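You operate a simulated robot arm through the tools that you are given. There is no shell and no other tool.

Carry out the task below with a simulated robot arm. There is one attempt and no reset: what you move stays moved.

JOB
Tap the small kinked shell round on the mandrel.
Fine: slide it on, drive the teal ring gauge down over it with the mallet; put both back. Set down upright: mallet.

It is judged by the outcome, as a careful person would: the job done as asked, and still so three seconds after it is handed in. It fails if anything else is knocked over, pushed out of place, dropped, spilled or broken.

ROBOT AND FRAMES
A 7-joint arm with a two-finger parallel gripper, fixed in place. Base frame: the origin is at the foot of the arm, x ahead of it, y to its left, z up; the work surface is at about z = 850. Readings come in mm, degrees, newtons and seconds.
Its first joint turns from -166.0 to 166.0 degrees. Payload 4.4 kg.
The tool frame sits at the grasp point between the pads (the TCP): z along the fingers, y along the line on which they close. The tips reach 23 mm beyond it. The gripper opens to 94 mm. The fingers are 38 mm wide and 10 mm thick; the gripper's body (54 by 96 mm) begins 39 mm behind the TCP.
Orientation is that of the tool frame in the base frame, as a unit quaternion [x, y, z, w]. With the fingers straight down and closing along the base's y, the tool's x points along the base's -x, its y along +y and its z along -z.

CONTROLS
- The arm moves only by the tool arm_command. Its argument "series" is a list of rows, each an object of numbers (a shift or turn left out is 0, a gripper value left out holds the last): "tx", "ty", "tz": the shift along the tool's x, y, z in mm; "wx", "wy", "wz": the turn, a rotation vector about the tool's x, y, z in degrees. In form: [{"tx": .., "ty": .., "tz": .., "wx": .., "wy": .., "wz": ..}, ...]. A call has 1 to 20 rows; each row is the pose to reach, as a shift and turn from the pose commanded when the call began, along the tool's axes at that moment. "hand" is the opening, from 0 (shut) to 1 (fully open), set as the call begins (left out, the last holds). Each row takes 0.2 s and may step no farther than 50 mm and 8.6 degrees from the row before; otherwise, or with a gripper value out of range, the whole call is refused. Where a pose cannot be reached the arm comes as near as it can. A force on the tool above 40 N (or 10 N above the force at the start of the call, whichever is more), or a blocked arm, ends the call early, and 0.2 s more pass. The fingers move at their own pace (about 72 mm/s each) and stop on an object; they squeeze with about 37 N. The grip force told is the motor's: it shows also when the fingers shut on nothing. Time passes only in rows, and 0.2 s behind the last, so rows that repeat a pose let the fingers close. The reply holds the time, the measured pose of the TCP, the force on the tool along the base axes, the opening and the grip force, in the units named above and with some noise, with the torque about the TCP (base axes, N m) and any sound that the robot's microphone picked up.
- Cameras (640 x 400 px; columns grow to the right, rows downward): "scene" is fixed at [50.2, -499.5, 1494.6]; the picture's right is [0.74, -0.68, 0.00], its down [-0.27, -0.29, -0.92] and it looks along [0.62, 0.68, -0.40] (base axes); focal length 334 px, centre (320, 200). "wrist" rides on the gripper at [86, 16, -75] in the tool frame; the picture's right is [-0.18, 0.98, 0.00], its down [-0.58, -0.11, -0.81] and it looks along [-0.79, -0.15, 0.59] (tool axes); focal length 243 px, centre (320, 200). There is no depth. A picture from a camera that has moved, and an enlarged one, comes with that camera's place and axes in the base frame and with its lens.
- capture(camera): a new picture of that camera. The clock stands still meanwhile.
- inspect(camera, box): a new picture of the part [left, top, right, bottom] of that camera's present view, enlarged. The clock stands still meanwhile.
- sign_off(): hands the job in; it is judged then, once.

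Places have to be worked out from the pictures, the camera data and where the tool is seen. Open the gripper and draw the arm clear of the work before you hand the job in, unless the task says otherwise.

The tools are called after "Call:" as name(argument=value, ...) on one line, values as JSON. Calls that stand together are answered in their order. arm_command: Moves the arm, as the interface text tells. Its arguments: {"type":"object","properties":{"series":{"type":"array","items":{"type":"object","properties":{"tx":{"type":"number"},"ty":{"type":"number"},"tz":{"type":"number"},"wx":{"type":"number"},"wy":{"type":"number"},"wz":{"type":"number"}}}},"hand":{"type":"number"}},"required":["series"]} The other tools are called the same way: capture (camera) takes a picture; inspect (camera, box) takes an enlarged picture of a part of a camera's view; sign_off () hands the job in.

At the start:

```text
time_s: 0.0
tcp_pos: [773.4, 210.0, 1440.0]
tcp_rot: [0.0, 1.0, 0.0, 0.001]
ft_force: [0.1, 0.1, 0.0]
ft_torque: [0.01, 0.0, 0.01]
width: 94.1
finger_force: 0.1
```

scene: 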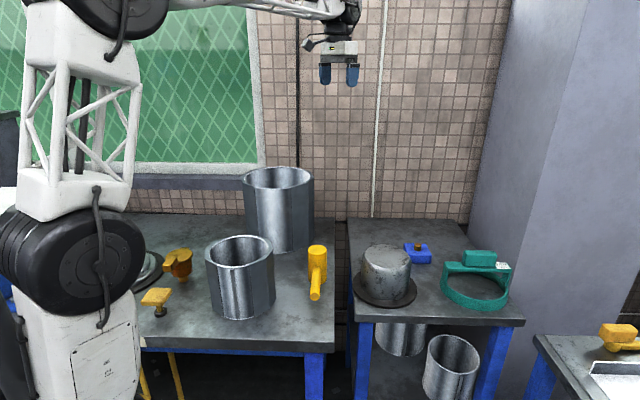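
wrist: 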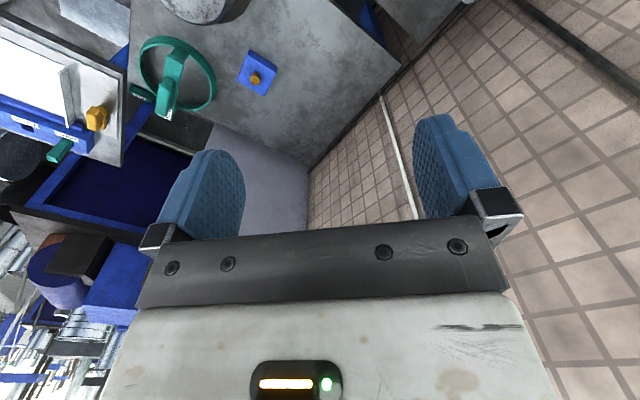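

The scene shows two large shells on the left table, a yellow mallet, a mandrel on a flange, and a teal ring gauge with a handle. I'll enlarge the views to see the details before moving.

Call:
inspect(camera="scene", box=[120, 150, 340, 360])

Call:
inspect(camera="scene", box=[330, 210, 530, 335])

Call:
inspect(camera="scene", box=[340, 300, 640, 400])

Call:
inspect(camera="wrist", box=[0, 0, 400, 200])

```text
1.90 times, centred on (230, 255) of scene
camera zoom: at [50.2, -499.5, 1494.6], right [0.74, -0.68, 0.0], down [-0.27, -0.29, -0.92], along [0.62, 0.68, -0.4], focal length 636 px, centre (491, 95)
```

zoom: 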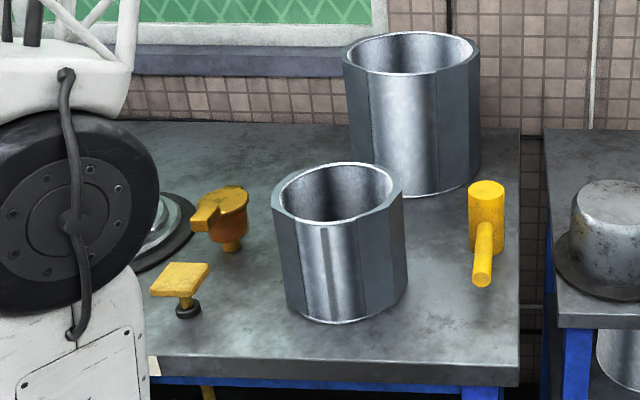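

```text
3.20 times, centred on (430, 272) of scene
camera zoom: at [50.2, -499.5, 1494.6], right [0.74, -0.68, 0.0], down [-0.27, -0.29, -0.92], along [0.62, 0.68, -0.4], focal length 1069 px, centre (-32, -32)
```

zoom: 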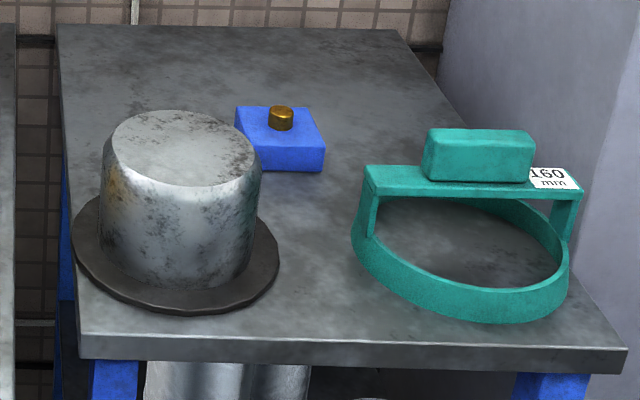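

```text
2.13 times, centred on (490, 350) of scene
camera zoom: at [50.2, -499.5, 1494.6], right [0.74, -0.68, 0.0], down [-0.27, -0.29, -0.92], along [0.62, 0.68, -0.4], focal length 713 px, centre (-43, -120)
```

zoom: 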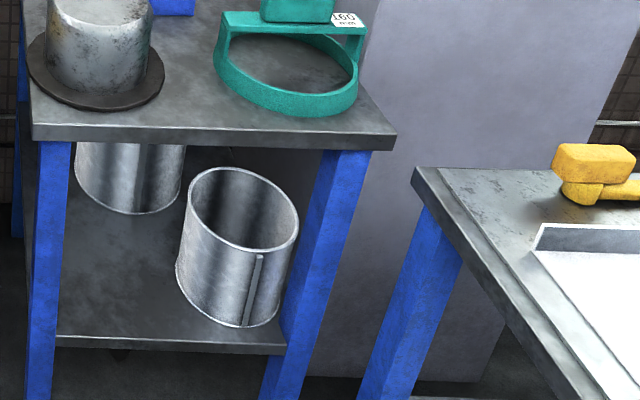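

```text
1.60 times, centred on (200, 100) of wrist
camera zoom: at [688.4, 227.4, 1515.1], right [0.18, 0.98, 0.0], down [0.58, -0.11, 0.81], along [0.79, -0.15, -0.59], focal length 388 px, centre (512, 360)
```

zoom: 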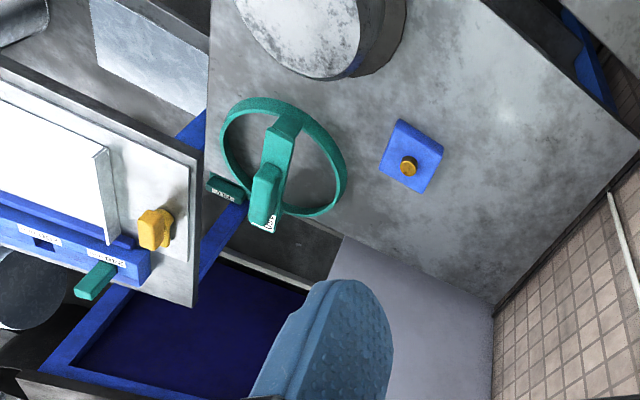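

The octagonal shell nearest on the left table (about x 390, y 210) looks like the small kinked one. I'll draw the wrist camera back over the left table for a closer look at the shells and the mallet.

Call:
arm_command(series=[{"tx": 45, "tz": 8}, {"tx": 90, "tz": 16}, {"tx": 135, "tz": 24}, {"tx": 180, "tz": 32}, {"tx": 225, "tz": 40}, {"tx": 270, "tz": 48}, {"tx": 315, "tz": 56}, {"tx": 360, "tz": 64}, {"tx": 405, "tz": 72}, {"tx": 450, "tz": 80}, {"tx": 490, "tz": 90}])

Call:
capture(camera="wrist")

Call:
capture(camera="scene")

```text
time_s: 2.4
tcp_pos: [283.4, 208.3, 1353.4]
tcp_rot: [0.0, 1.0, 0.001, 0.0]
ft_force: [1.1, 0.2, 0.2]
ft_torque: [-0.04, -0.02, 0.01]
width: 93.7
finger_force: 0.0
```

```text
taken
camera wrist: at [197.7, 226.7, 1426.7], right [0.18, 0.98, 0.0], down [0.58, -0.11, 0.81], along [0.79, -0.15, -0.59], focal length 243 px, centre (320, 200)
```

wrist: 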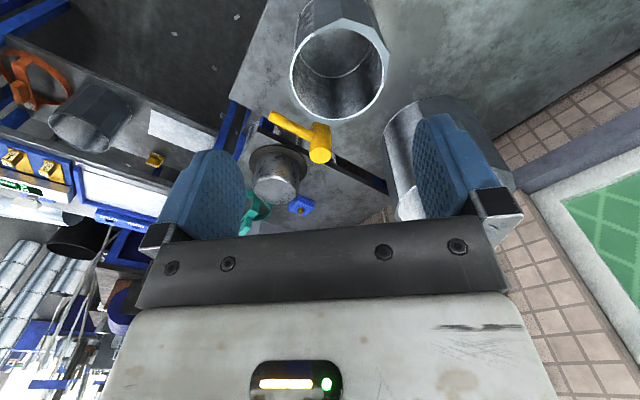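

```text
taken
```

scene: 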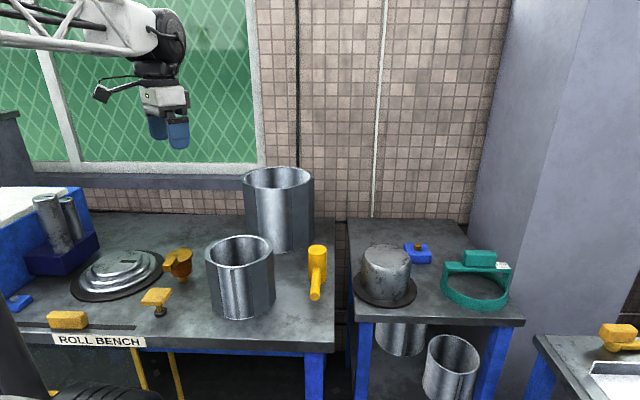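

The wrist view shows more: another bench with a shell, an orange ring and yellow items. I'll enlarge these regions.

Call:
inspect(camera="wrist", box=[0, 30, 200, 155])

Call:
inspect(camera="wrist", box=[220, 0, 440, 138])

Call:
inspect(camera="wrist", box=[220, 90, 400, 230])

Call:
inspect(camera="scene", box=[0, 180, 220, 360])

Call:
inspect(camera="scene", box=[200, 160, 340, 325])

Call:
inspect(camera="scene", box=[540, 300, 640, 380])

```text
3.20 times, centred on (100, 92) of wrist
camera zoom: at [197.7, 226.7, 1426.7], right [0.18, 0.98, 0.0], down [0.58, -0.11, 0.81], along [0.79, -0.15, -0.59], focal length 776 px, centre (1024, 544)
```

zoom: 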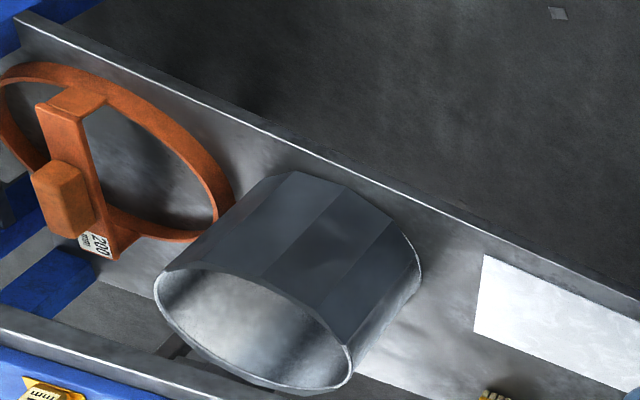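

```text
2.90 times, centred on (330, 69) of wrist
camera zoom: at [197.7, 226.7, 1426.7], right [0.18, 0.98, 0.0], down [0.58, -0.11, 0.81], along [0.79, -0.15, -0.59], focal length 703 px, centre (291, 580)
```

zoom: 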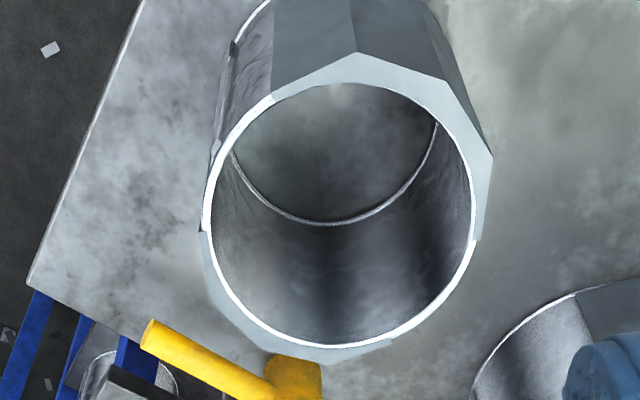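

```text
2.86 times, centred on (310, 160) of wrist
camera zoom: at [197.7, 226.7, 1426.7], right [0.18, 0.98, 0.0], down [0.58, -0.11, 0.81], along [0.79, -0.15, -0.59], focal length 693 px, centre (349, 314)
```

zoom: 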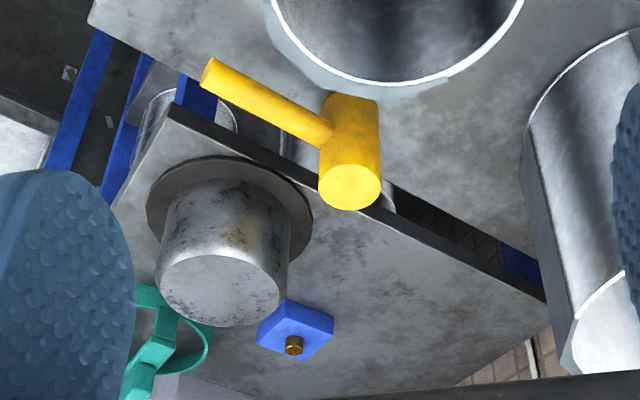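

```text
2.22 times, centred on (110, 270) of scene
camera zoom: at [50.2, -499.5, 1494.6], right [0.74, -0.68, 0.0], down [-0.27, -0.29, -0.92], along [0.62, 0.68, -0.4], focal length 743 px, centre (787, 44)
```

zoom: 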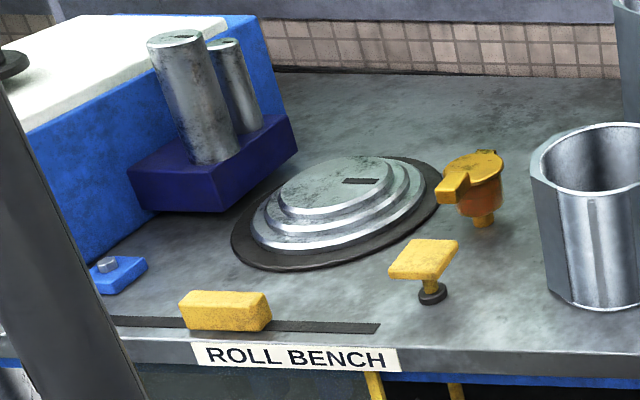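

```text
2.42 times, centred on (270, 242) of scene
camera zoom: at [50.2, -499.5, 1494.6], right [0.74, -0.68, 0.0], down [-0.27, -0.29, -0.92], along [0.62, 0.68, -0.4], focal length 810 px, centre (441, 97)
```

zoom: 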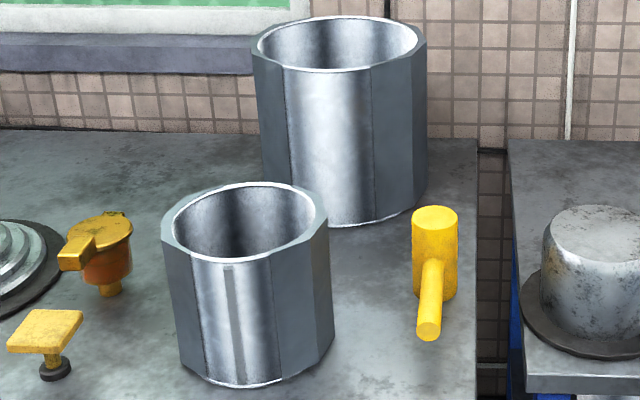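

```text
5.00 times, centred on (590, 340) of scene
camera zoom: at [50.2, -499.5, 1494.6], right [0.74, -0.68, 0.0], down [-0.27, -0.29, -0.92], along [0.62, 0.68, -0.4], focal length 1671 px, centre (-1030, -500)
```

zoom: 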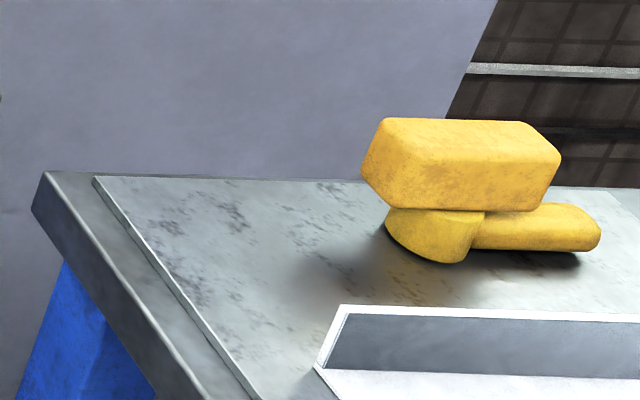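

The small shell on the roll bench has flat facets. A larger faceted one stands behind it, and a third faceted shell with a 200 mm orange gauge sits on the right-hand bench. I'll move to look down on the mandrel table and the right bench.

Call:
arm_command(series=[{"tx": -25, "ty": -40}, {"tx": -50, "ty": -80}, {"tx": -75, "ty": -120}, {"tx": -100, "ty": -160}, {"tx": -125, "ty": -200}, {"tx": -150, "ty": -240}, {"tx": -150, "ty": -240}])

Call:
capture(camera="wrist")

Call:
inspect(camera="wrist", box=[0, 0, 320, 200])

Call:
inspect(camera="wrist", box=[220, 0, 540, 200])

```text
time_s: 4.0
tcp_pos: [433.0, -30.2, 1350.2]
tcp_rot: [0.001, 1.0, 0.001, 0.0]
ft_force: [0.6, -0.8, -0.8]
ft_torque: [-0.02, 0.0, 0.0]
width: 94.0
finger_force: 0.1
```

```text
taken
camera wrist: at [347.2, -12.5, 1423.7], right [0.18, 0.98, 0.0], down [0.58, -0.11, 0.81], along [0.79, -0.15, -0.59], focal length 243 px, centre (320, 200)
```

wrist: 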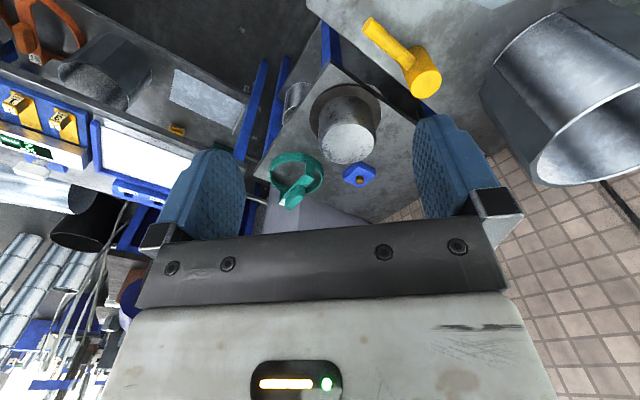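

```text
2.00 times, centred on (160, 100) of wrist
camera zoom: at [347.2, -12.5, 1423.7], right [0.18, 0.98, 0.0], down [0.58, -0.11, 0.81], along [0.79, -0.15, -0.59], focal length 485 px, centre (640, 400)
```

zoom: 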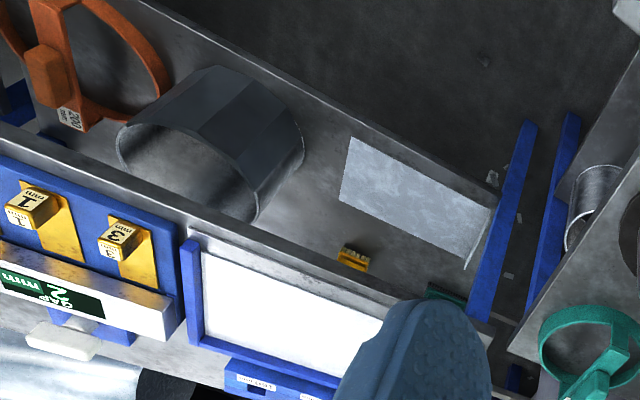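

```text
2.00 times, centred on (380, 100) of wrist
camera zoom: at [347.2, -12.5, 1423.7], right [0.18, 0.98, 0.0], down [0.58, -0.11, 0.81], along [0.79, -0.15, -0.59], focal length 485 px, centre (200, 400)
```

zoom: 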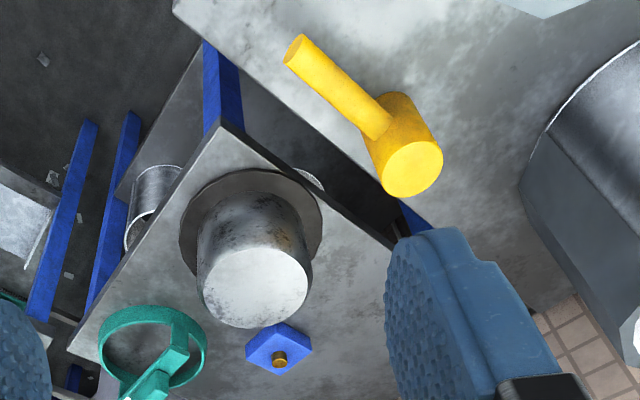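

Estimates so far: the mandrel axis is near (751, -20) with its top at z≈956, the teal grip block is near (947, -208, 951), the mallet head is near (634, 148), and the small shell's rim centre is near (406, 220, 1004). I'll go closer to the small shell to refine it.

Call:
arm_command(series=[{"tx": 13, "ty": 33, "tz": 20}, {"tx": 26, "ty": 66, "tz": 40}, {"tx": 39, "ty": 99, "tz": 60}, {"tx": 52, "ty": 132, "tz": 80}, {"tx": 65, "ty": 165, "tz": 100}, {"tx": 78, "ty": 198, "tz": 120}, {"tx": 91, "ty": 231, "tz": 145}, {"tx": 103, "ty": 260, "tz": 170}, {"tx": 103, "ty": 260, "tz": 170}])

Call:
capture(camera="wrist")

Call:
inspect(camera="wrist", box=[200, 40, 456, 200])

Call:
capture(camera="scene")

```text
time_s: 6.0
tcp_pos: [330.4, 231.0, 1178.8]
tcp_rot: [0.0, 1.0, 0.0, 0.0]
ft_force: [-0.2, 0.6, -0.3]
ft_torque: [0.03, 0.0, 0.01]
width: 94.0
finger_force: 0.1
```

```text
taken
camera wrist: at [243.5, 248.5, 1253.4], right [0.18, 0.98, 0.0], down [0.58, -0.11, 0.81], along [0.79, -0.15, -0.59], focal length 243 px, centre (320, 200)
```

wrist: 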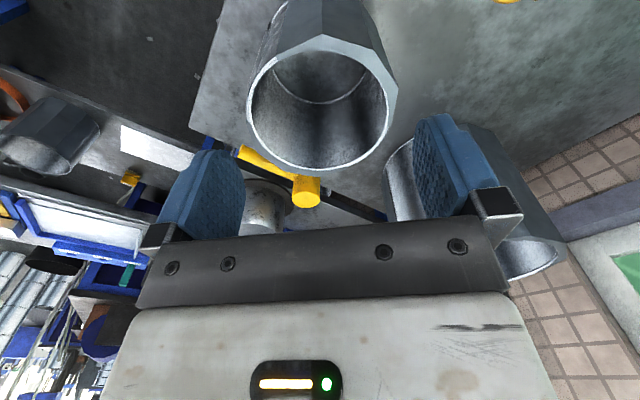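

```text
2.50 times, centred on (328, 120) of wrist
camera zoom: at [243.5, 248.5, 1253.4], right [0.18, 0.98, 0.0], down [0.58, -0.11, 0.81], along [0.79, -0.15, -0.59], focal length 606 px, centre (300, 400)
```

zoom: 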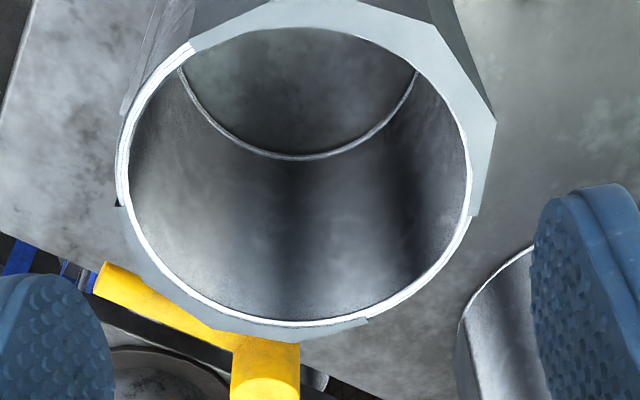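

```text
taken
```

scene: 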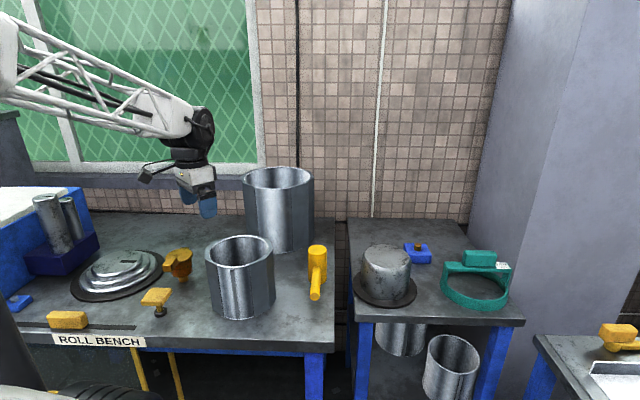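

The two wrist views agree: rim centre ≈(412, 217), rim z≈1008, outer diameter ≈160. There is a bare, unkinked stretch of wall toward +x+y, so I'll go above the wall there at about (468, 273) and turn the gripper 45° to close radially.

Call:
arm_command(series=[{"tx": -23, "ty": 7, "tz": 10, "wz": 7.5}, {"tx": -46, "ty": 14, "tz": 25, "wz": 15}, {"tx": -69, "ty": 21, "tz": 40, "wz": 22.5}, {"tx": -92, "ty": 28, "tz": 60, "wz": 30}, {"tx": -115, "ty": 35, "tz": 80, "wz": 37.5}, {"tx": -137.6, "ty": 42, "tz": 100, "wz": 45}, {"tx": -137.6, "ty": 42, "tz": 100, "wz": 45}], hand=1)

Call:
capture(camera="wrist")

Call:
inspect(camera="scene", box=[160, 160, 352, 320])

```text
time_s: 7.6
tcp_pos: [468.5, 273.2, 1079.3]
tcp_rot: [0.384, 0.923, 0.0, 0.0]
ft_force: [0.0, 1.1, -0.1]
ft_torque: [0.01, -0.01, 0.0]
width: 94.0
finger_force: 0.2
```

```text
taken
camera wrist: at [419.8, 346.9, 1155.1], right [0.83, 0.56, 0.0], down [0.33, -0.49, 0.81], along [0.45, -0.67, -0.59], focal length 243 px, centre (320, 200)
```

wrist: 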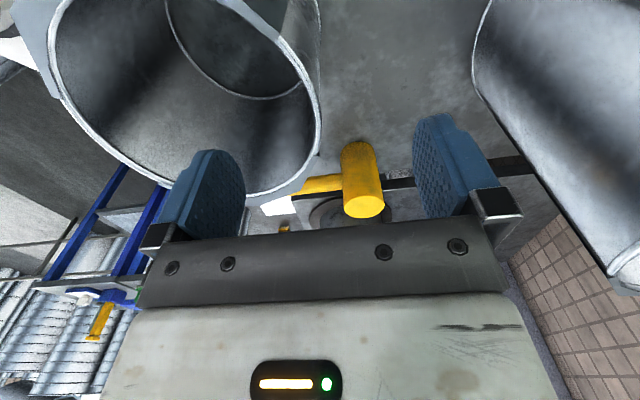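

```text
2.50 times, centred on (256, 240) of scene
camera zoom: at [50.2, -499.5, 1494.6], right [0.74, -0.68, 0.0], down [-0.27, -0.29, -0.92], along [0.62, 0.68, -0.4], focal length 836 px, centre (480, 100)
```

zoom: 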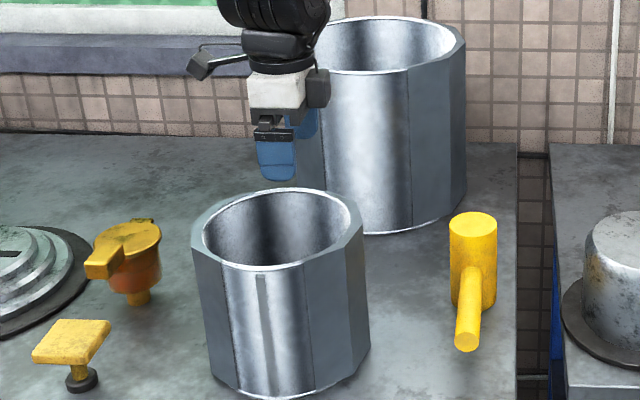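

The rim's rightmost point projects right under the gap between the pads, matching the prediction. I'll descend so the pads straddle the wall at z≈991.

Call:
arm_command(series=[{"tz": 22}, {"tz": 44}, {"tz": 66}, {"tz": 88}, {"tz": 88}])

Call:
capture(camera="wrist")

Call:
inspect(camera="scene", box=[160, 160, 352, 320])

```text
time_s: 8.8
tcp_pos: [469.5, 271.0, 992.3]
tcp_rot: [0.383, 0.924, 0.0, 0.0]
ft_force: [0.4, -1.2, 0.3]
ft_torque: [-0.02, 0.03, 0.0]
width: 93.7
finger_force: 0.1
```

```text
taken
camera wrist: at [419.2, 345.1, 1066.9], right [0.83, 0.56, 0.0], down [0.33, -0.49, 0.81], along [0.46, -0.67, -0.59], focal length 243 px, centre (320, 200)
```

wrist: 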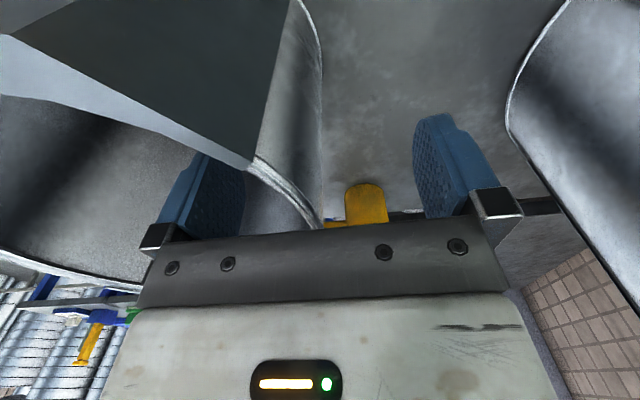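

```text
2.50 times, centred on (256, 240) of scene
camera zoom: at [50.2, -499.5, 1494.6], right [0.74, -0.68, 0.0], down [-0.27, -0.29, -0.92], along [0.62, 0.68, -0.4], focal length 836 px, centre (480, 100)
```

zoom: 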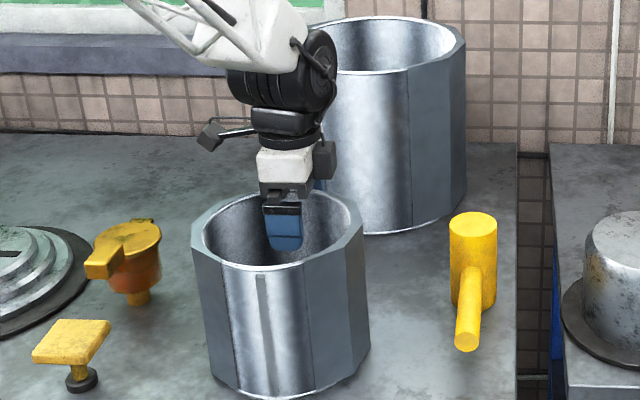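

The wall sits between the pads with the rim about 17 mm above the TCP. Closing the gripper now.

Call:
arm_command(series=[{"tz": 0}, {"tz": 0}, {"tz": 0}, {"tz": 0}, {"tz": 0}], hand=0)

Call:
capture(camera="wrist")

Call:
inspect(camera="scene", box=[160, 160, 352, 320])

```text
time_s: 10.0
tcp_pos: [468.8, 271.4, 992.0]
tcp_rot: [0.383, 0.924, 0.0, 0.0]
ft_force: [0.1, 0.8, -0.2]
ft_torque: [0.02, 0.0, -0.1]
width: 4.1
finger_force: 37.5
```

```text
taken
camera wrist: at [419.1, 345.1, 1067.1], right [0.83, 0.56, 0.0], down [0.33, -0.49, 0.81], along [0.46, -0.67, -0.59], focal length 243 px, centre (320, 200)
```

wrist: 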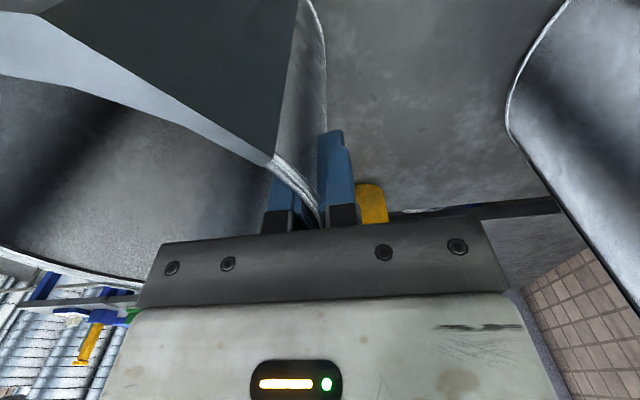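

```text
2.50 times, centred on (256, 240) of scene
camera zoom: at [50.2, -499.5, 1494.6], right [0.74, -0.68, 0.0], down [-0.27, -0.29, -0.92], along [0.62, 0.68, -0.4], focal length 836 px, centre (480, 100)
```

zoom: 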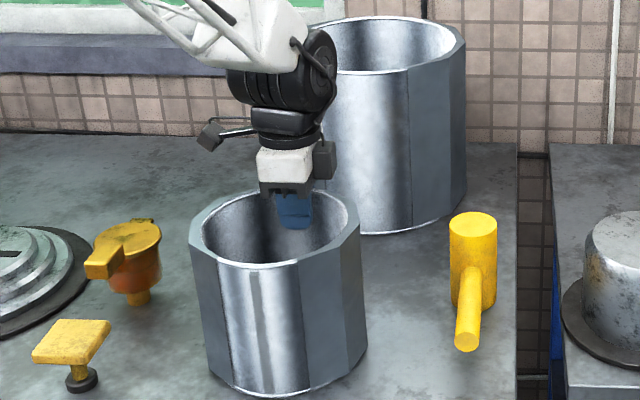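

Gripped the wall at 4 mm opening. I'll lift slightly to check weight and whether the shell tilts.

Call:
arm_command(series=[{"tz": -5}, {"tz": -12}, {"tz": -20}, {"tz": -20}])

Call:
inspect(camera="scene", box=[160, 160, 352, 320])

Call:
capture(camera="wrist")

```text
time_s: 11.0
tcp_pos: [468.2, 270.9, 1013.4]
tcp_rot: [0.383, 0.924, 0.0, 0.0]
ft_force: [-0.9, -0.1, -2.4]
ft_torque: [0.18, -0.2, -0.05]
width: 4.0
finger_force: 37.2
```

```text
2.50 times, centred on (256, 240) of scene
camera zoom: at [50.2, -499.5, 1494.6], right [0.74, -0.68, 0.0], down [-0.27, -0.29, -0.92], along [0.62, 0.68, -0.4], focal length 836 px, centre (480, 100)
```

zoom: 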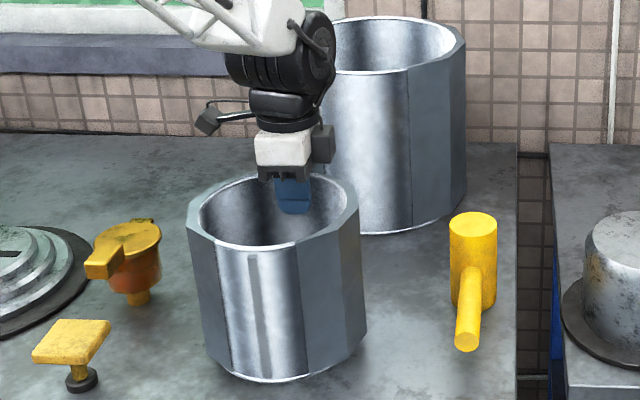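

```text
taken
camera wrist: at [419.3, 345.1, 1087.5], right [0.83, 0.56, 0.0], down [0.33, -0.49, 0.81], along [0.46, -0.67, -0.59], focal length 243 px, centre (320, 200)
```

wrist: 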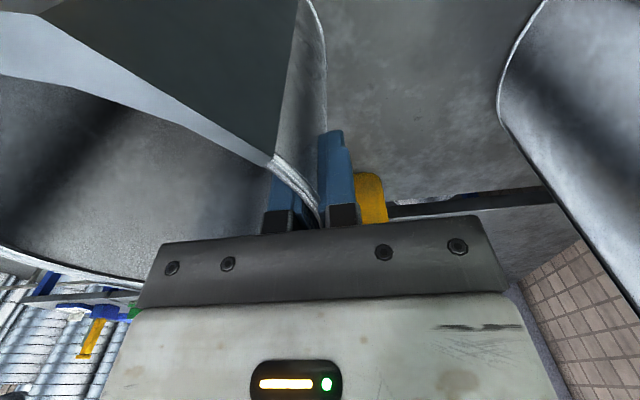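

The shell is very light (about 2.4 N) and hangs straight. I'll lift it well clear and carry it toward the mandrel, which I put near (751, -21), passing high over the mallet.

Call:
arm_command(series=[{"tz": -40}, {"tz": -80}, {"tz": -120}, {"tz": -135, "tx": -20, "ty": 4}, {"tz": -135, "tx": -60, "ty": 11}, {"tz": -135, "tx": -100, "ty": 18}, {"tz": -135, "tx": -140, "ty": 25}, {"tz": -135, "tx": -180, "ty": 32}, {"tz": -135, "tx": -220, "ty": 39}, {"tz": -135, "tx": -260, "ty": 46}, {"tz": -135, "tx": -300, "ty": 53}, {"tz": -135, "tx": -340, "ty": 60}, {"tz": -135, "tx": -375, "ty": 66}, {"tz": -135, "tx": -405.6, "ty": 72}, {"tz": -135, "tx": -405.6, "ty": 72}])

Call:
capture(camera="scene")

Call:
inspect(camera="scene", box=[310, 170, 470, 315])

Call:
capture(camera="wrist")

```text
time_s: 14.2
tcp_pos: [806.3, 34.2, 1147.6]
tcp_rot: [0.382, 0.924, 0.0, 0.0]
ft_force: [-0.2, -0.1, -2.9]
ft_torque: [0.16, -0.18, 0.0]
width: 3.8
finger_force: 36.7
```

```text
taken
```

scene: 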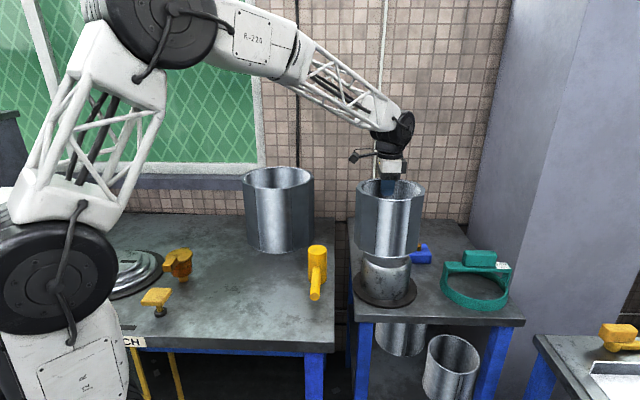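

```text
2.76 times, centred on (390, 242) of scene
camera zoom: at [50.2, -499.5, 1494.6], right [0.74, -0.68, 0.0], down [-0.27, -0.29, -0.92], along [0.62, 0.68, -0.4], focal length 922 px, centre (127, 83)
```

zoom: 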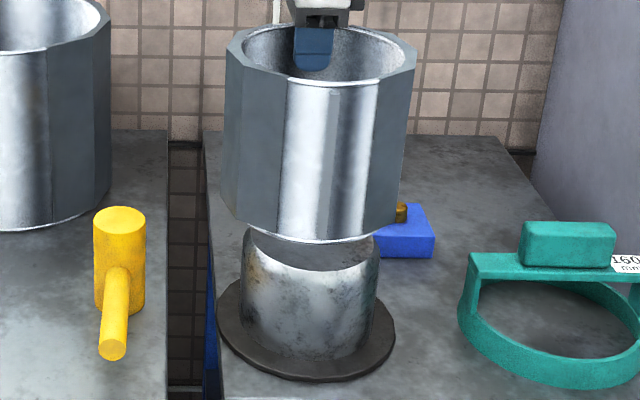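

```text
taken
camera wrist: at [757.3, 108.8, 1221.5], right [0.83, 0.56, 0.0], down [0.33, -0.49, 0.81], along [0.46, -0.67, -0.59], focal length 243 px, centre (320, 200)
```

wrist: 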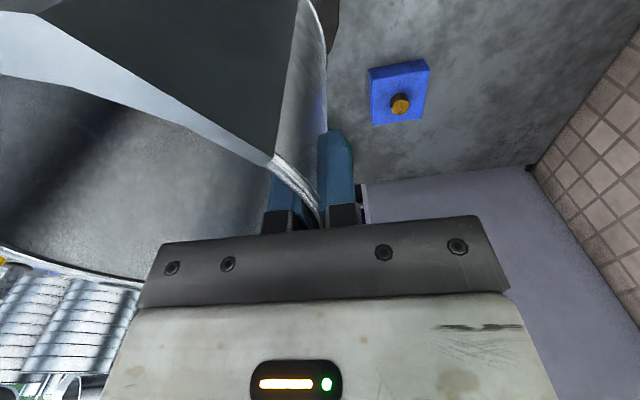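

The shell hangs over the mandrel. I'll zoom in to compare the shell axis with the mandrel axis in the scene view.

Call:
inspect(camera="scene", box=[345, 170, 435, 240])

Call:
inspect(camera="scene", box=[345, 240, 435, 310])

```text
5.71 times, centred on (390, 205) of scene
camera zoom: at [50.2, -499.5, 1494.6], right [0.74, -0.68, 0.0], down [-0.27, -0.29, -0.92], along [0.62, 0.68, -0.4], focal length 1910 px, centre (-80, 171)
```

zoom: 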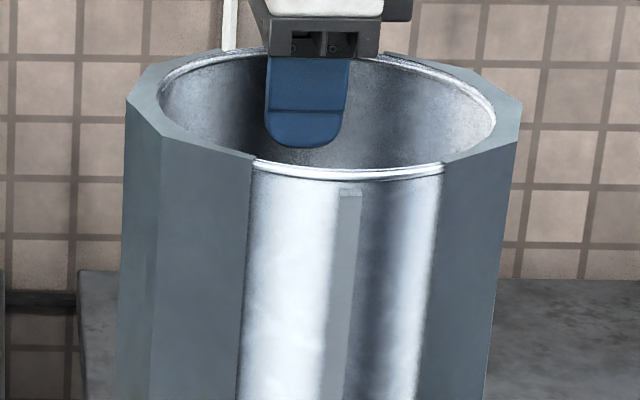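

```text
5.71 times, centred on (390, 275) of scene
camera zoom: at [50.2, -499.5, 1494.6], right [0.74, -0.68, 0.0], down [-0.27, -0.29, -0.92], along [0.62, 0.68, -0.4], focal length 1910 px, centre (-80, -229)
```

zoom: 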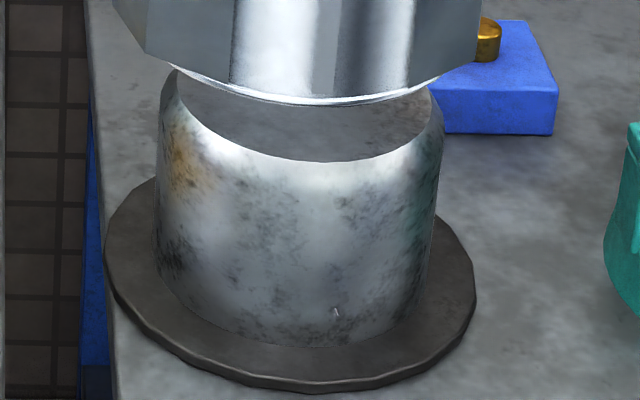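

From the relative image columns the mandrel axis sits about 6 mm to the right of the shell axis and slightly farther. I'll shift the shell by about (+6, -2) mm, lower it to just above the mandrel top, and compare again.

Call:
arm_command(series=[{"tx": -5.9, "ty": 2.8, "tz": 0}, {"tx": -5.9, "ty": 2.8, "tz": 15}, {"tx": -5.9, "ty": 2.8, "tz": 30}, {"tx": -5.9, "ty": 2.8, "tz": 38}, {"tx": -5.9, "ty": 2.8, "tz": 38}])

Call:
inspect(camera="scene", box=[345, 185, 435, 255])

Call:
inspect(camera="scene", box=[345, 240, 435, 310])

```text
time_s: 15.4
tcp_pos: [812.9, 34.4, 1108.9]
tcp_rot: [0.383, 0.924, 0.0, 0.0]
ft_force: [-0.2, 0.4, -3.5]
ft_torque: [0.18, -0.18, 0.01]
width: 4.0
finger_force: 36.3
```

```text
5.71 times, centred on (390, 220) of scene
camera zoom: at [50.2, -499.5, 1494.6], right [0.74, -0.68, 0.0], down [-0.27, -0.29, -0.92], along [0.62, 0.68, -0.4], focal length 1910 px, centre (-80, 86)
```

zoom: 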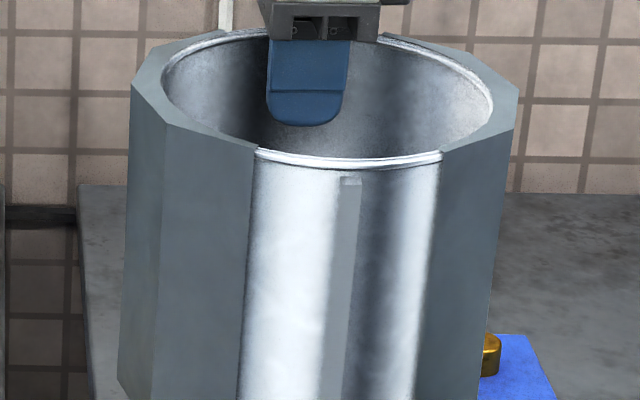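

```text
5.71 times, centred on (390, 275) of scene
camera zoom: at [50.2, -499.5, 1494.6], right [0.74, -0.68, 0.0], down [-0.27, -0.29, -0.92], along [0.62, 0.68, -0.4], focal length 1910 px, centre (-80, -229)
```

zoom: 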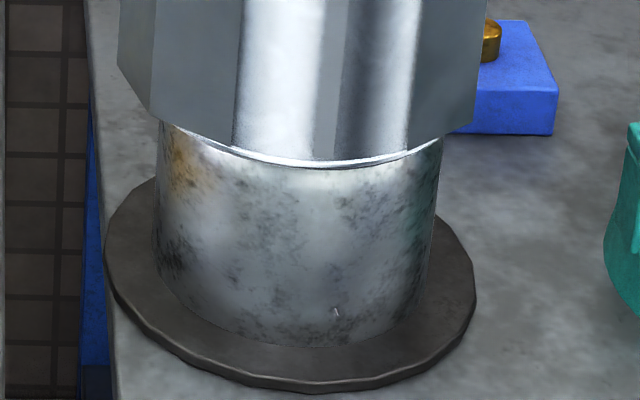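

The axes now agree to about 2 mm. I'll nudge 2 mm more and lower slowly over the mandrel top, watching the forces.

Call:
arm_command(series=[{"tx": -2}, {"tx": -2, "tz": 6}, {"tx": -2, "tz": 12}, {"tx": -2, "tz": 18}, {"tx": -2, "tz": 24}, {"tx": -2, "tz": 24}])

Call:
inspect(camera="scene", box=[345, 240, 435, 310])

```text
time_s: 16.8
tcp_pos: [813.1, 33.2, 1085.4]
tcp_rot: [0.383, 0.924, 0.001, 0.0]
ft_force: [-5.9, -4.7, -2.1]
ft_torque: [-0.44, 0.52, -0.14]
width: 4.1
finger_force: 37.1
```

```text
5.71 times, centred on (390, 275) of scene
camera zoom: at [50.2, -499.5, 1494.6], right [0.74, -0.68, 0.0], down [-0.27, -0.29, -0.92], along [0.62, 0.68, -0.4], focal length 1910 px, centre (-80, -229)
```

zoom: 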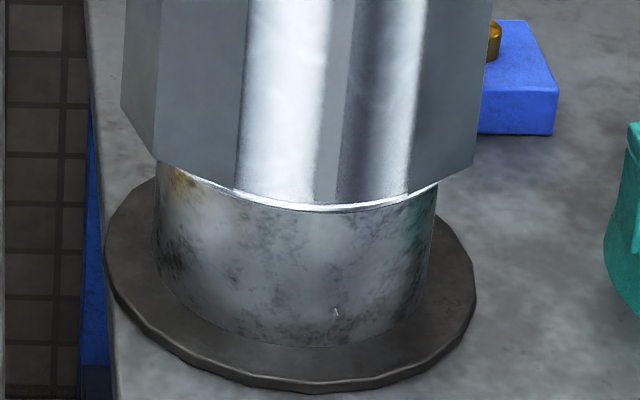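

The shell is over the mandrel top. The side force of about -6, -5 N says it sits slightly too far out along +x+y. I'll ease it back along the tool's -y.

Call:
arm_command(series=[{"ty": -1.5}, {"ty": -3}, {"ty": -3}])

```text
time_s: 17.6
tcp_pos: [812.3, 30.8, 1086.1]
tcp_rot: [0.382, 0.924, -0.001, 0.0]
ft_force: [0.7, -1.6, -1.9]
ft_torque: [0.17, -0.19, 0.01]
width: 4.0
finger_force: 37.2
```

Lateral force is gone. I'll shift 2 mm more toward centre and lower most of the way.

Call:
arm_command(series=[{"ty": -2}, {"ty": -2, "tz": 12}, {"ty": -2, "tz": 24}, {"ty": -2, "tz": 36}, {"ty": -2, "tz": 48}, {"ty": -2, "tz": 60}, {"ty": -2, "tz": 70}, {"ty": -2, "tz": 70}])

Call:
inspect(camera="scene", box=[345, 210, 445, 310])

```text
time_s: 19.4
tcp_pos: [811.7, 28.7, 1014.7]
tcp_rot: [0.383, 0.924, 0.0, 0.0]
ft_force: [-0.2, 0.0, -3.2]
ft_torque: [0.16, -0.18, -0.03]
width: 3.6
finger_force: 36.7
```

```text
4.00 times, centred on (395, 260) of scene
camera zoom: at [50.2, -499.5, 1494.6], right [0.74, -0.68, 0.0], down [-0.27, -0.29, -0.92], along [0.62, 0.68, -0.4], focal length 1337 px, centre (20, -40)
```

zoom: 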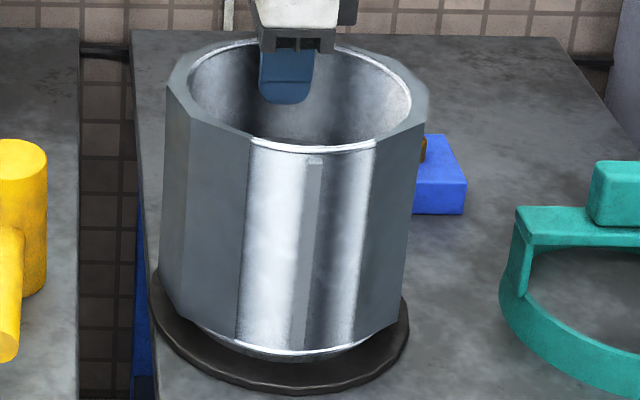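

The shell slides on freely with about 13 mm to go to the flange. Lowering in small steps until it seats.

Call:
arm_command(series=[{"tz": 4}, {"tz": 8}, {"tz": 11}, {"tz": 13}, {"tz": 13}])

Call:
inspect(camera="scene", box=[345, 210, 445, 310])

```text
time_s: 20.6
tcp_pos: [811.0, 29.5, 1003.7]
tcp_rot: [0.383, 0.924, 0.0, 0.0]
ft_force: [4.1, 10.8, 1.4]
ft_torque: [0.78, -0.29, -0.31]
width: 3.8
finger_force: 36.6
```

```text
4.00 times, centred on (395, 260) of scene
camera zoom: at [50.2, -499.5, 1494.6], right [0.74, -0.68, 0.0], down [-0.27, -0.29, -0.92], along [0.62, 0.68, -0.4], focal length 1337 px, centre (20, -40)
```

zoom: 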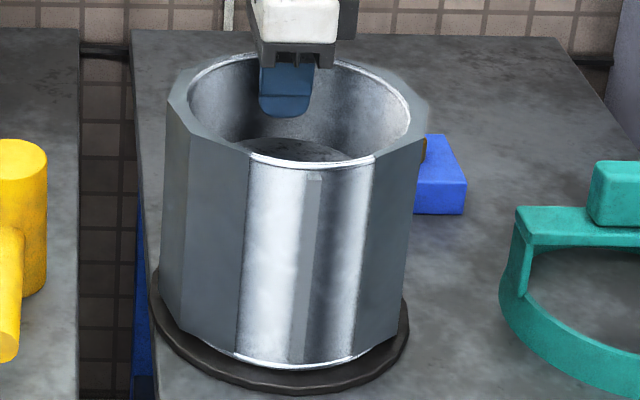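

Contact is felt (vertical plus about 11 N lateral along +y). I'll relieve the side load slightly and press 2 mm to confirm it is seated.

Call:
arm_command(series=[{"tx": 0.8, "ty": 1.2}, {"tx": 0.8, "ty": 1.2, "tz": 1}, {"tx": 0.8, "ty": 1.2, "tz": 2}, {"tx": 0.8, "ty": 1.2, "tz": 2}])

Call:
inspect(camera="scene", box=[345, 240, 435, 310])

Call:
capture(camera="wrist")

```text
time_s: 21.6
tcp_pos: [811.1, 29.0, 1001.2]
tcp_rot: [0.383, 0.924, 0.001, 0.0]
ft_force: [0.6, 1.0, 6.9]
ft_torque: [0.39, 0.59, -0.03]
width: 3.8
finger_force: 36.9
```

```text
5.71 times, centred on (390, 275) of scene
camera zoom: at [50.2, -499.5, 1494.6], right [0.74, -0.68, 0.0], down [-0.27, -0.29, -0.92], along [0.62, 0.68, -0.4], focal length 1910 px, centre (-80, -229)
```

zoom: 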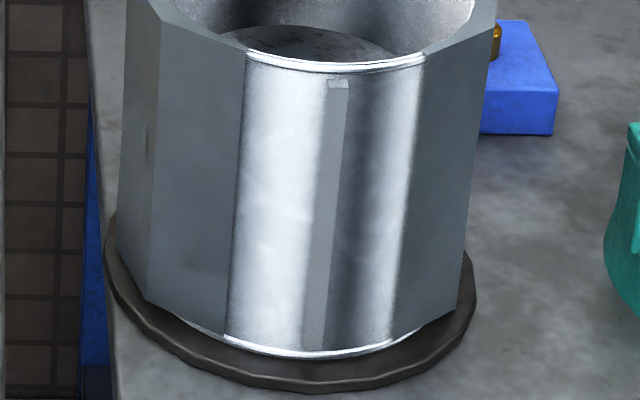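

```text
taken
camera wrist: at [761.8, 103.4, 1075.5], right [0.83, 0.56, 0.0], down [0.33, -0.49, 0.81], along [0.46, -0.67, -0.59], focal length 243 px, centre (320, 200)
```

wrist: 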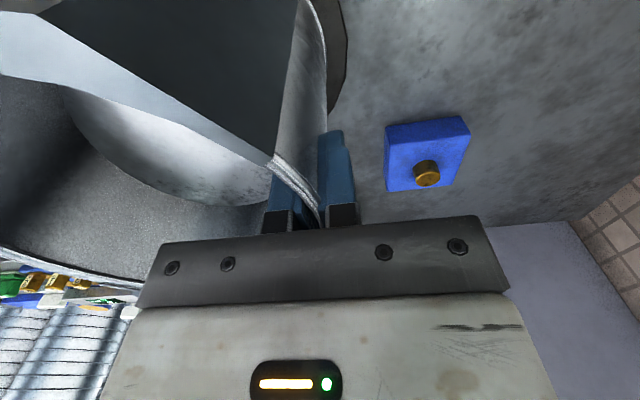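

It is seated on the flange. Opening the fingers and withdrawing straight up.

Call:
arm_command(series=[{"tz": 0}, {"tz": 0}, {"tz": 0}, {"tz": -20}, {"tz": -50}, {"tz": -95}, {"tz": -140}], hand=0.5)

Call:
capture(camera="wrist")

Call:
inspect(camera="scene", box=[340, 190, 540, 320])

```text
time_s: 23.2
tcp_pos: [810.8, 30.0, 1141.7]
tcp_rot: [0.383, 0.924, -0.001, -0.001]
ft_force: [0.1, 0.0, -1.6]
ft_torque: [0.01, 0.01, -0.01]
width: 47.2
finger_force: 0.1
```

```text
taken
camera wrist: at [760.8, 103.1, 1216.4], right [0.83, 0.56, 0.0], down [0.34, -0.49, 0.81], along [0.45, -0.67, -0.59], focal length 243 px, centre (320, 200)
```

wrist: 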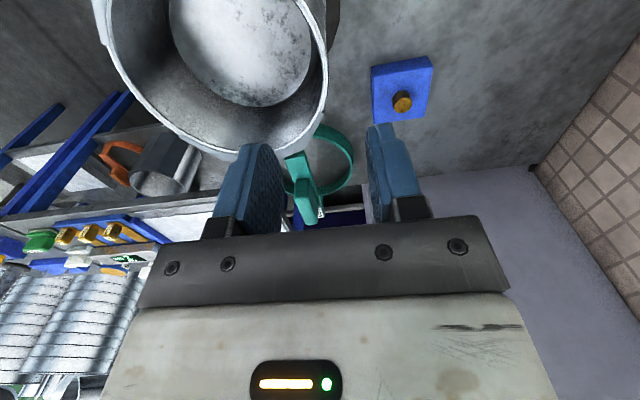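

```text
3.08 times, centred on (440, 255) of scene
camera zoom: at [50.2, -499.5, 1494.6], right [0.74, -0.68, 0.0], down [-0.27, -0.29, -0.92], along [0.62, 0.68, -0.4], focal length 1028 px, centre (-49, 31)
```

zoom: 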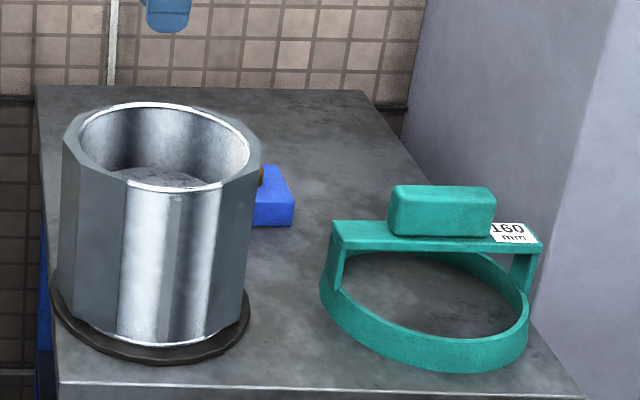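

The shell stands on the mandrel. The gauge bridge runs along (0.7, -0.7), so the current gripper angle suits its grip block. I'll hover near the gauge for a close look.

Call:
arm_command(series=[{"tx": -40, "ty": -11, "tz": 0}, {"tx": -80, "ty": -22, "tz": 10}, {"tx": -120, "ty": -33, "tz": 20}, {"tx": -160, "ty": -44, "tz": 32}, {"tx": -200, "ty": -56, "tz": 46}, {"tx": -243, "ty": -68, "tz": 60}, {"tx": -243, "ty": -68, "tz": 60}], hand=1)

Call:
capture(camera="wrist")

Call:
inspect(camera="wrist", box=[200, 0, 440, 150])

Call:
capture(camera="scene")

```text
time_s: 24.8
tcp_pos: [936.2, -189.7, 1081.7]
tcp_rot: [0.383, 0.924, -0.001, 0.0]
ft_force: [-0.8, -0.1, 0.4]
ft_torque: [-0.03, 0.0, -0.05]
width: 94.0
finger_force: 0.0
```

```text
taken
camera wrist: at [885.2, -116.1, 1156.7], right [0.83, 0.56, 0.0], down [0.33, -0.49, 0.81], along [0.46, -0.67, -0.59], focal length 243 px, centre (320, 200)
```

wrist: 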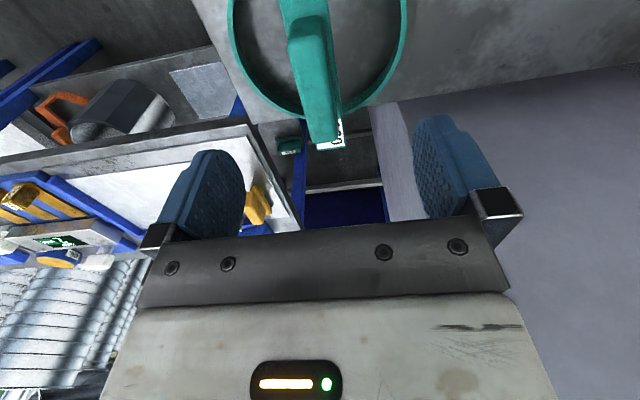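

```text
2.67 times, centred on (320, 75) of wrist
camera zoom: at [885.2, -116.1, 1156.7], right [0.83, 0.56, 0.0], down [0.33, -0.49, 0.81], along [0.46, -0.67, -0.59], focal length 647 px, centre (320, 533)
```

zoom: 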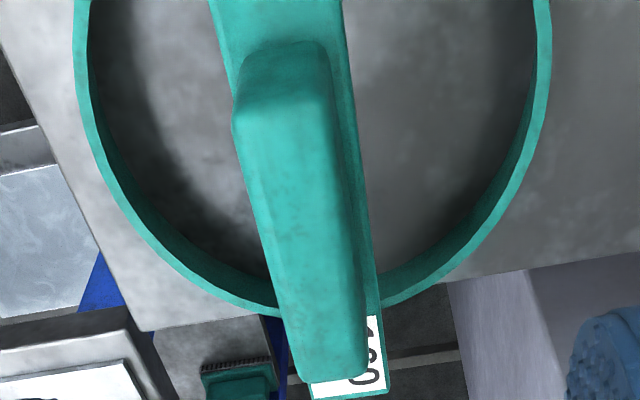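

```text
taken
```

scene: 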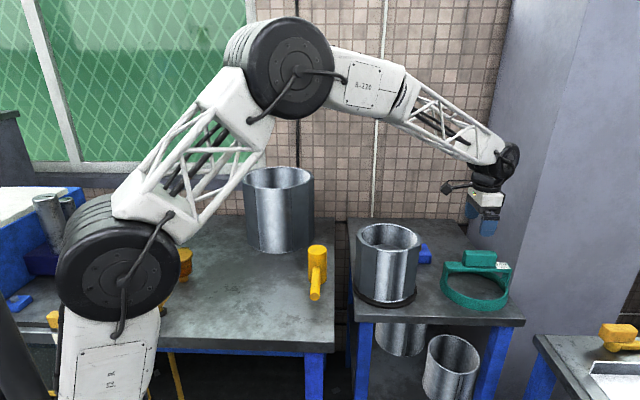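

The two cameras give the grip block's top centre at ≈(940, -205, 968), parallel to the fingers. I'll move over it and descend in stages.

Call:
arm_command(series=[{"tx": -7, "ty": -4, "tz": 15}, {"tx": -13.5, "ty": -8.5, "tz": 35}, {"tx": -13.5, "ty": -8.5, "tz": 55}, {"tx": -13.5, "ty": -8.5, "tz": 75}, {"tx": -13.5, "ty": -8.5, "tz": 75}])

Call:
capture(camera="wrist")

Call:
inspect(camera="scene", box=[420, 190, 530, 320])

```text
time_s: 26.0
tcp_pos: [937.2, -205.7, 1005.7]
tcp_rot: [0.382, 0.924, 0.0, 0.0]
ft_force: [1.0, -0.9, -0.1]
ft_torque: [-0.02, 0.03, 0.03]
width: 93.9
finger_force: 0.0
```

```text
taken
camera wrist: at [888.0, -131.7, 1080.4], right [0.83, 0.56, 0.0], down [0.33, -0.49, 0.81], along [0.46, -0.67, -0.59], focal length 243 px, centre (320, 200)
```

wrist: 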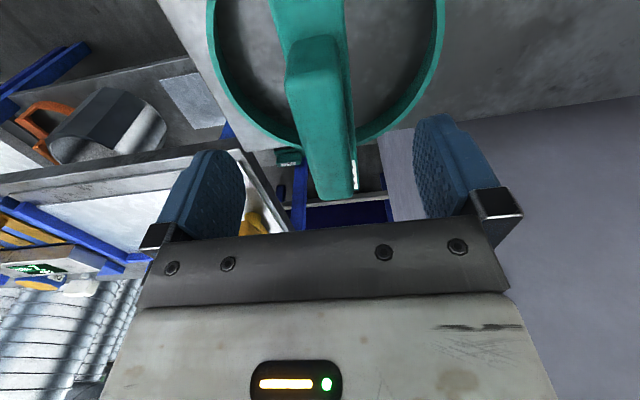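

```text
3.08 times, centred on (475, 255) of scene
camera zoom: at [50.2, -499.5, 1494.6], right [0.74, -0.68, 0.0], down [-0.27, -0.29, -0.92], along [0.62, 0.68, -0.4], focal length 1028 px, centre (-157, 31)
```

zoom: 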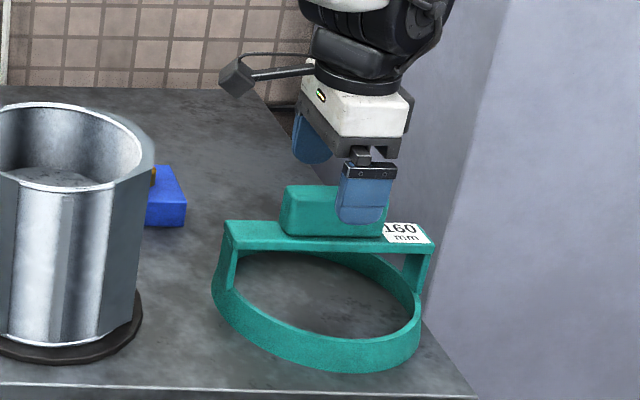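

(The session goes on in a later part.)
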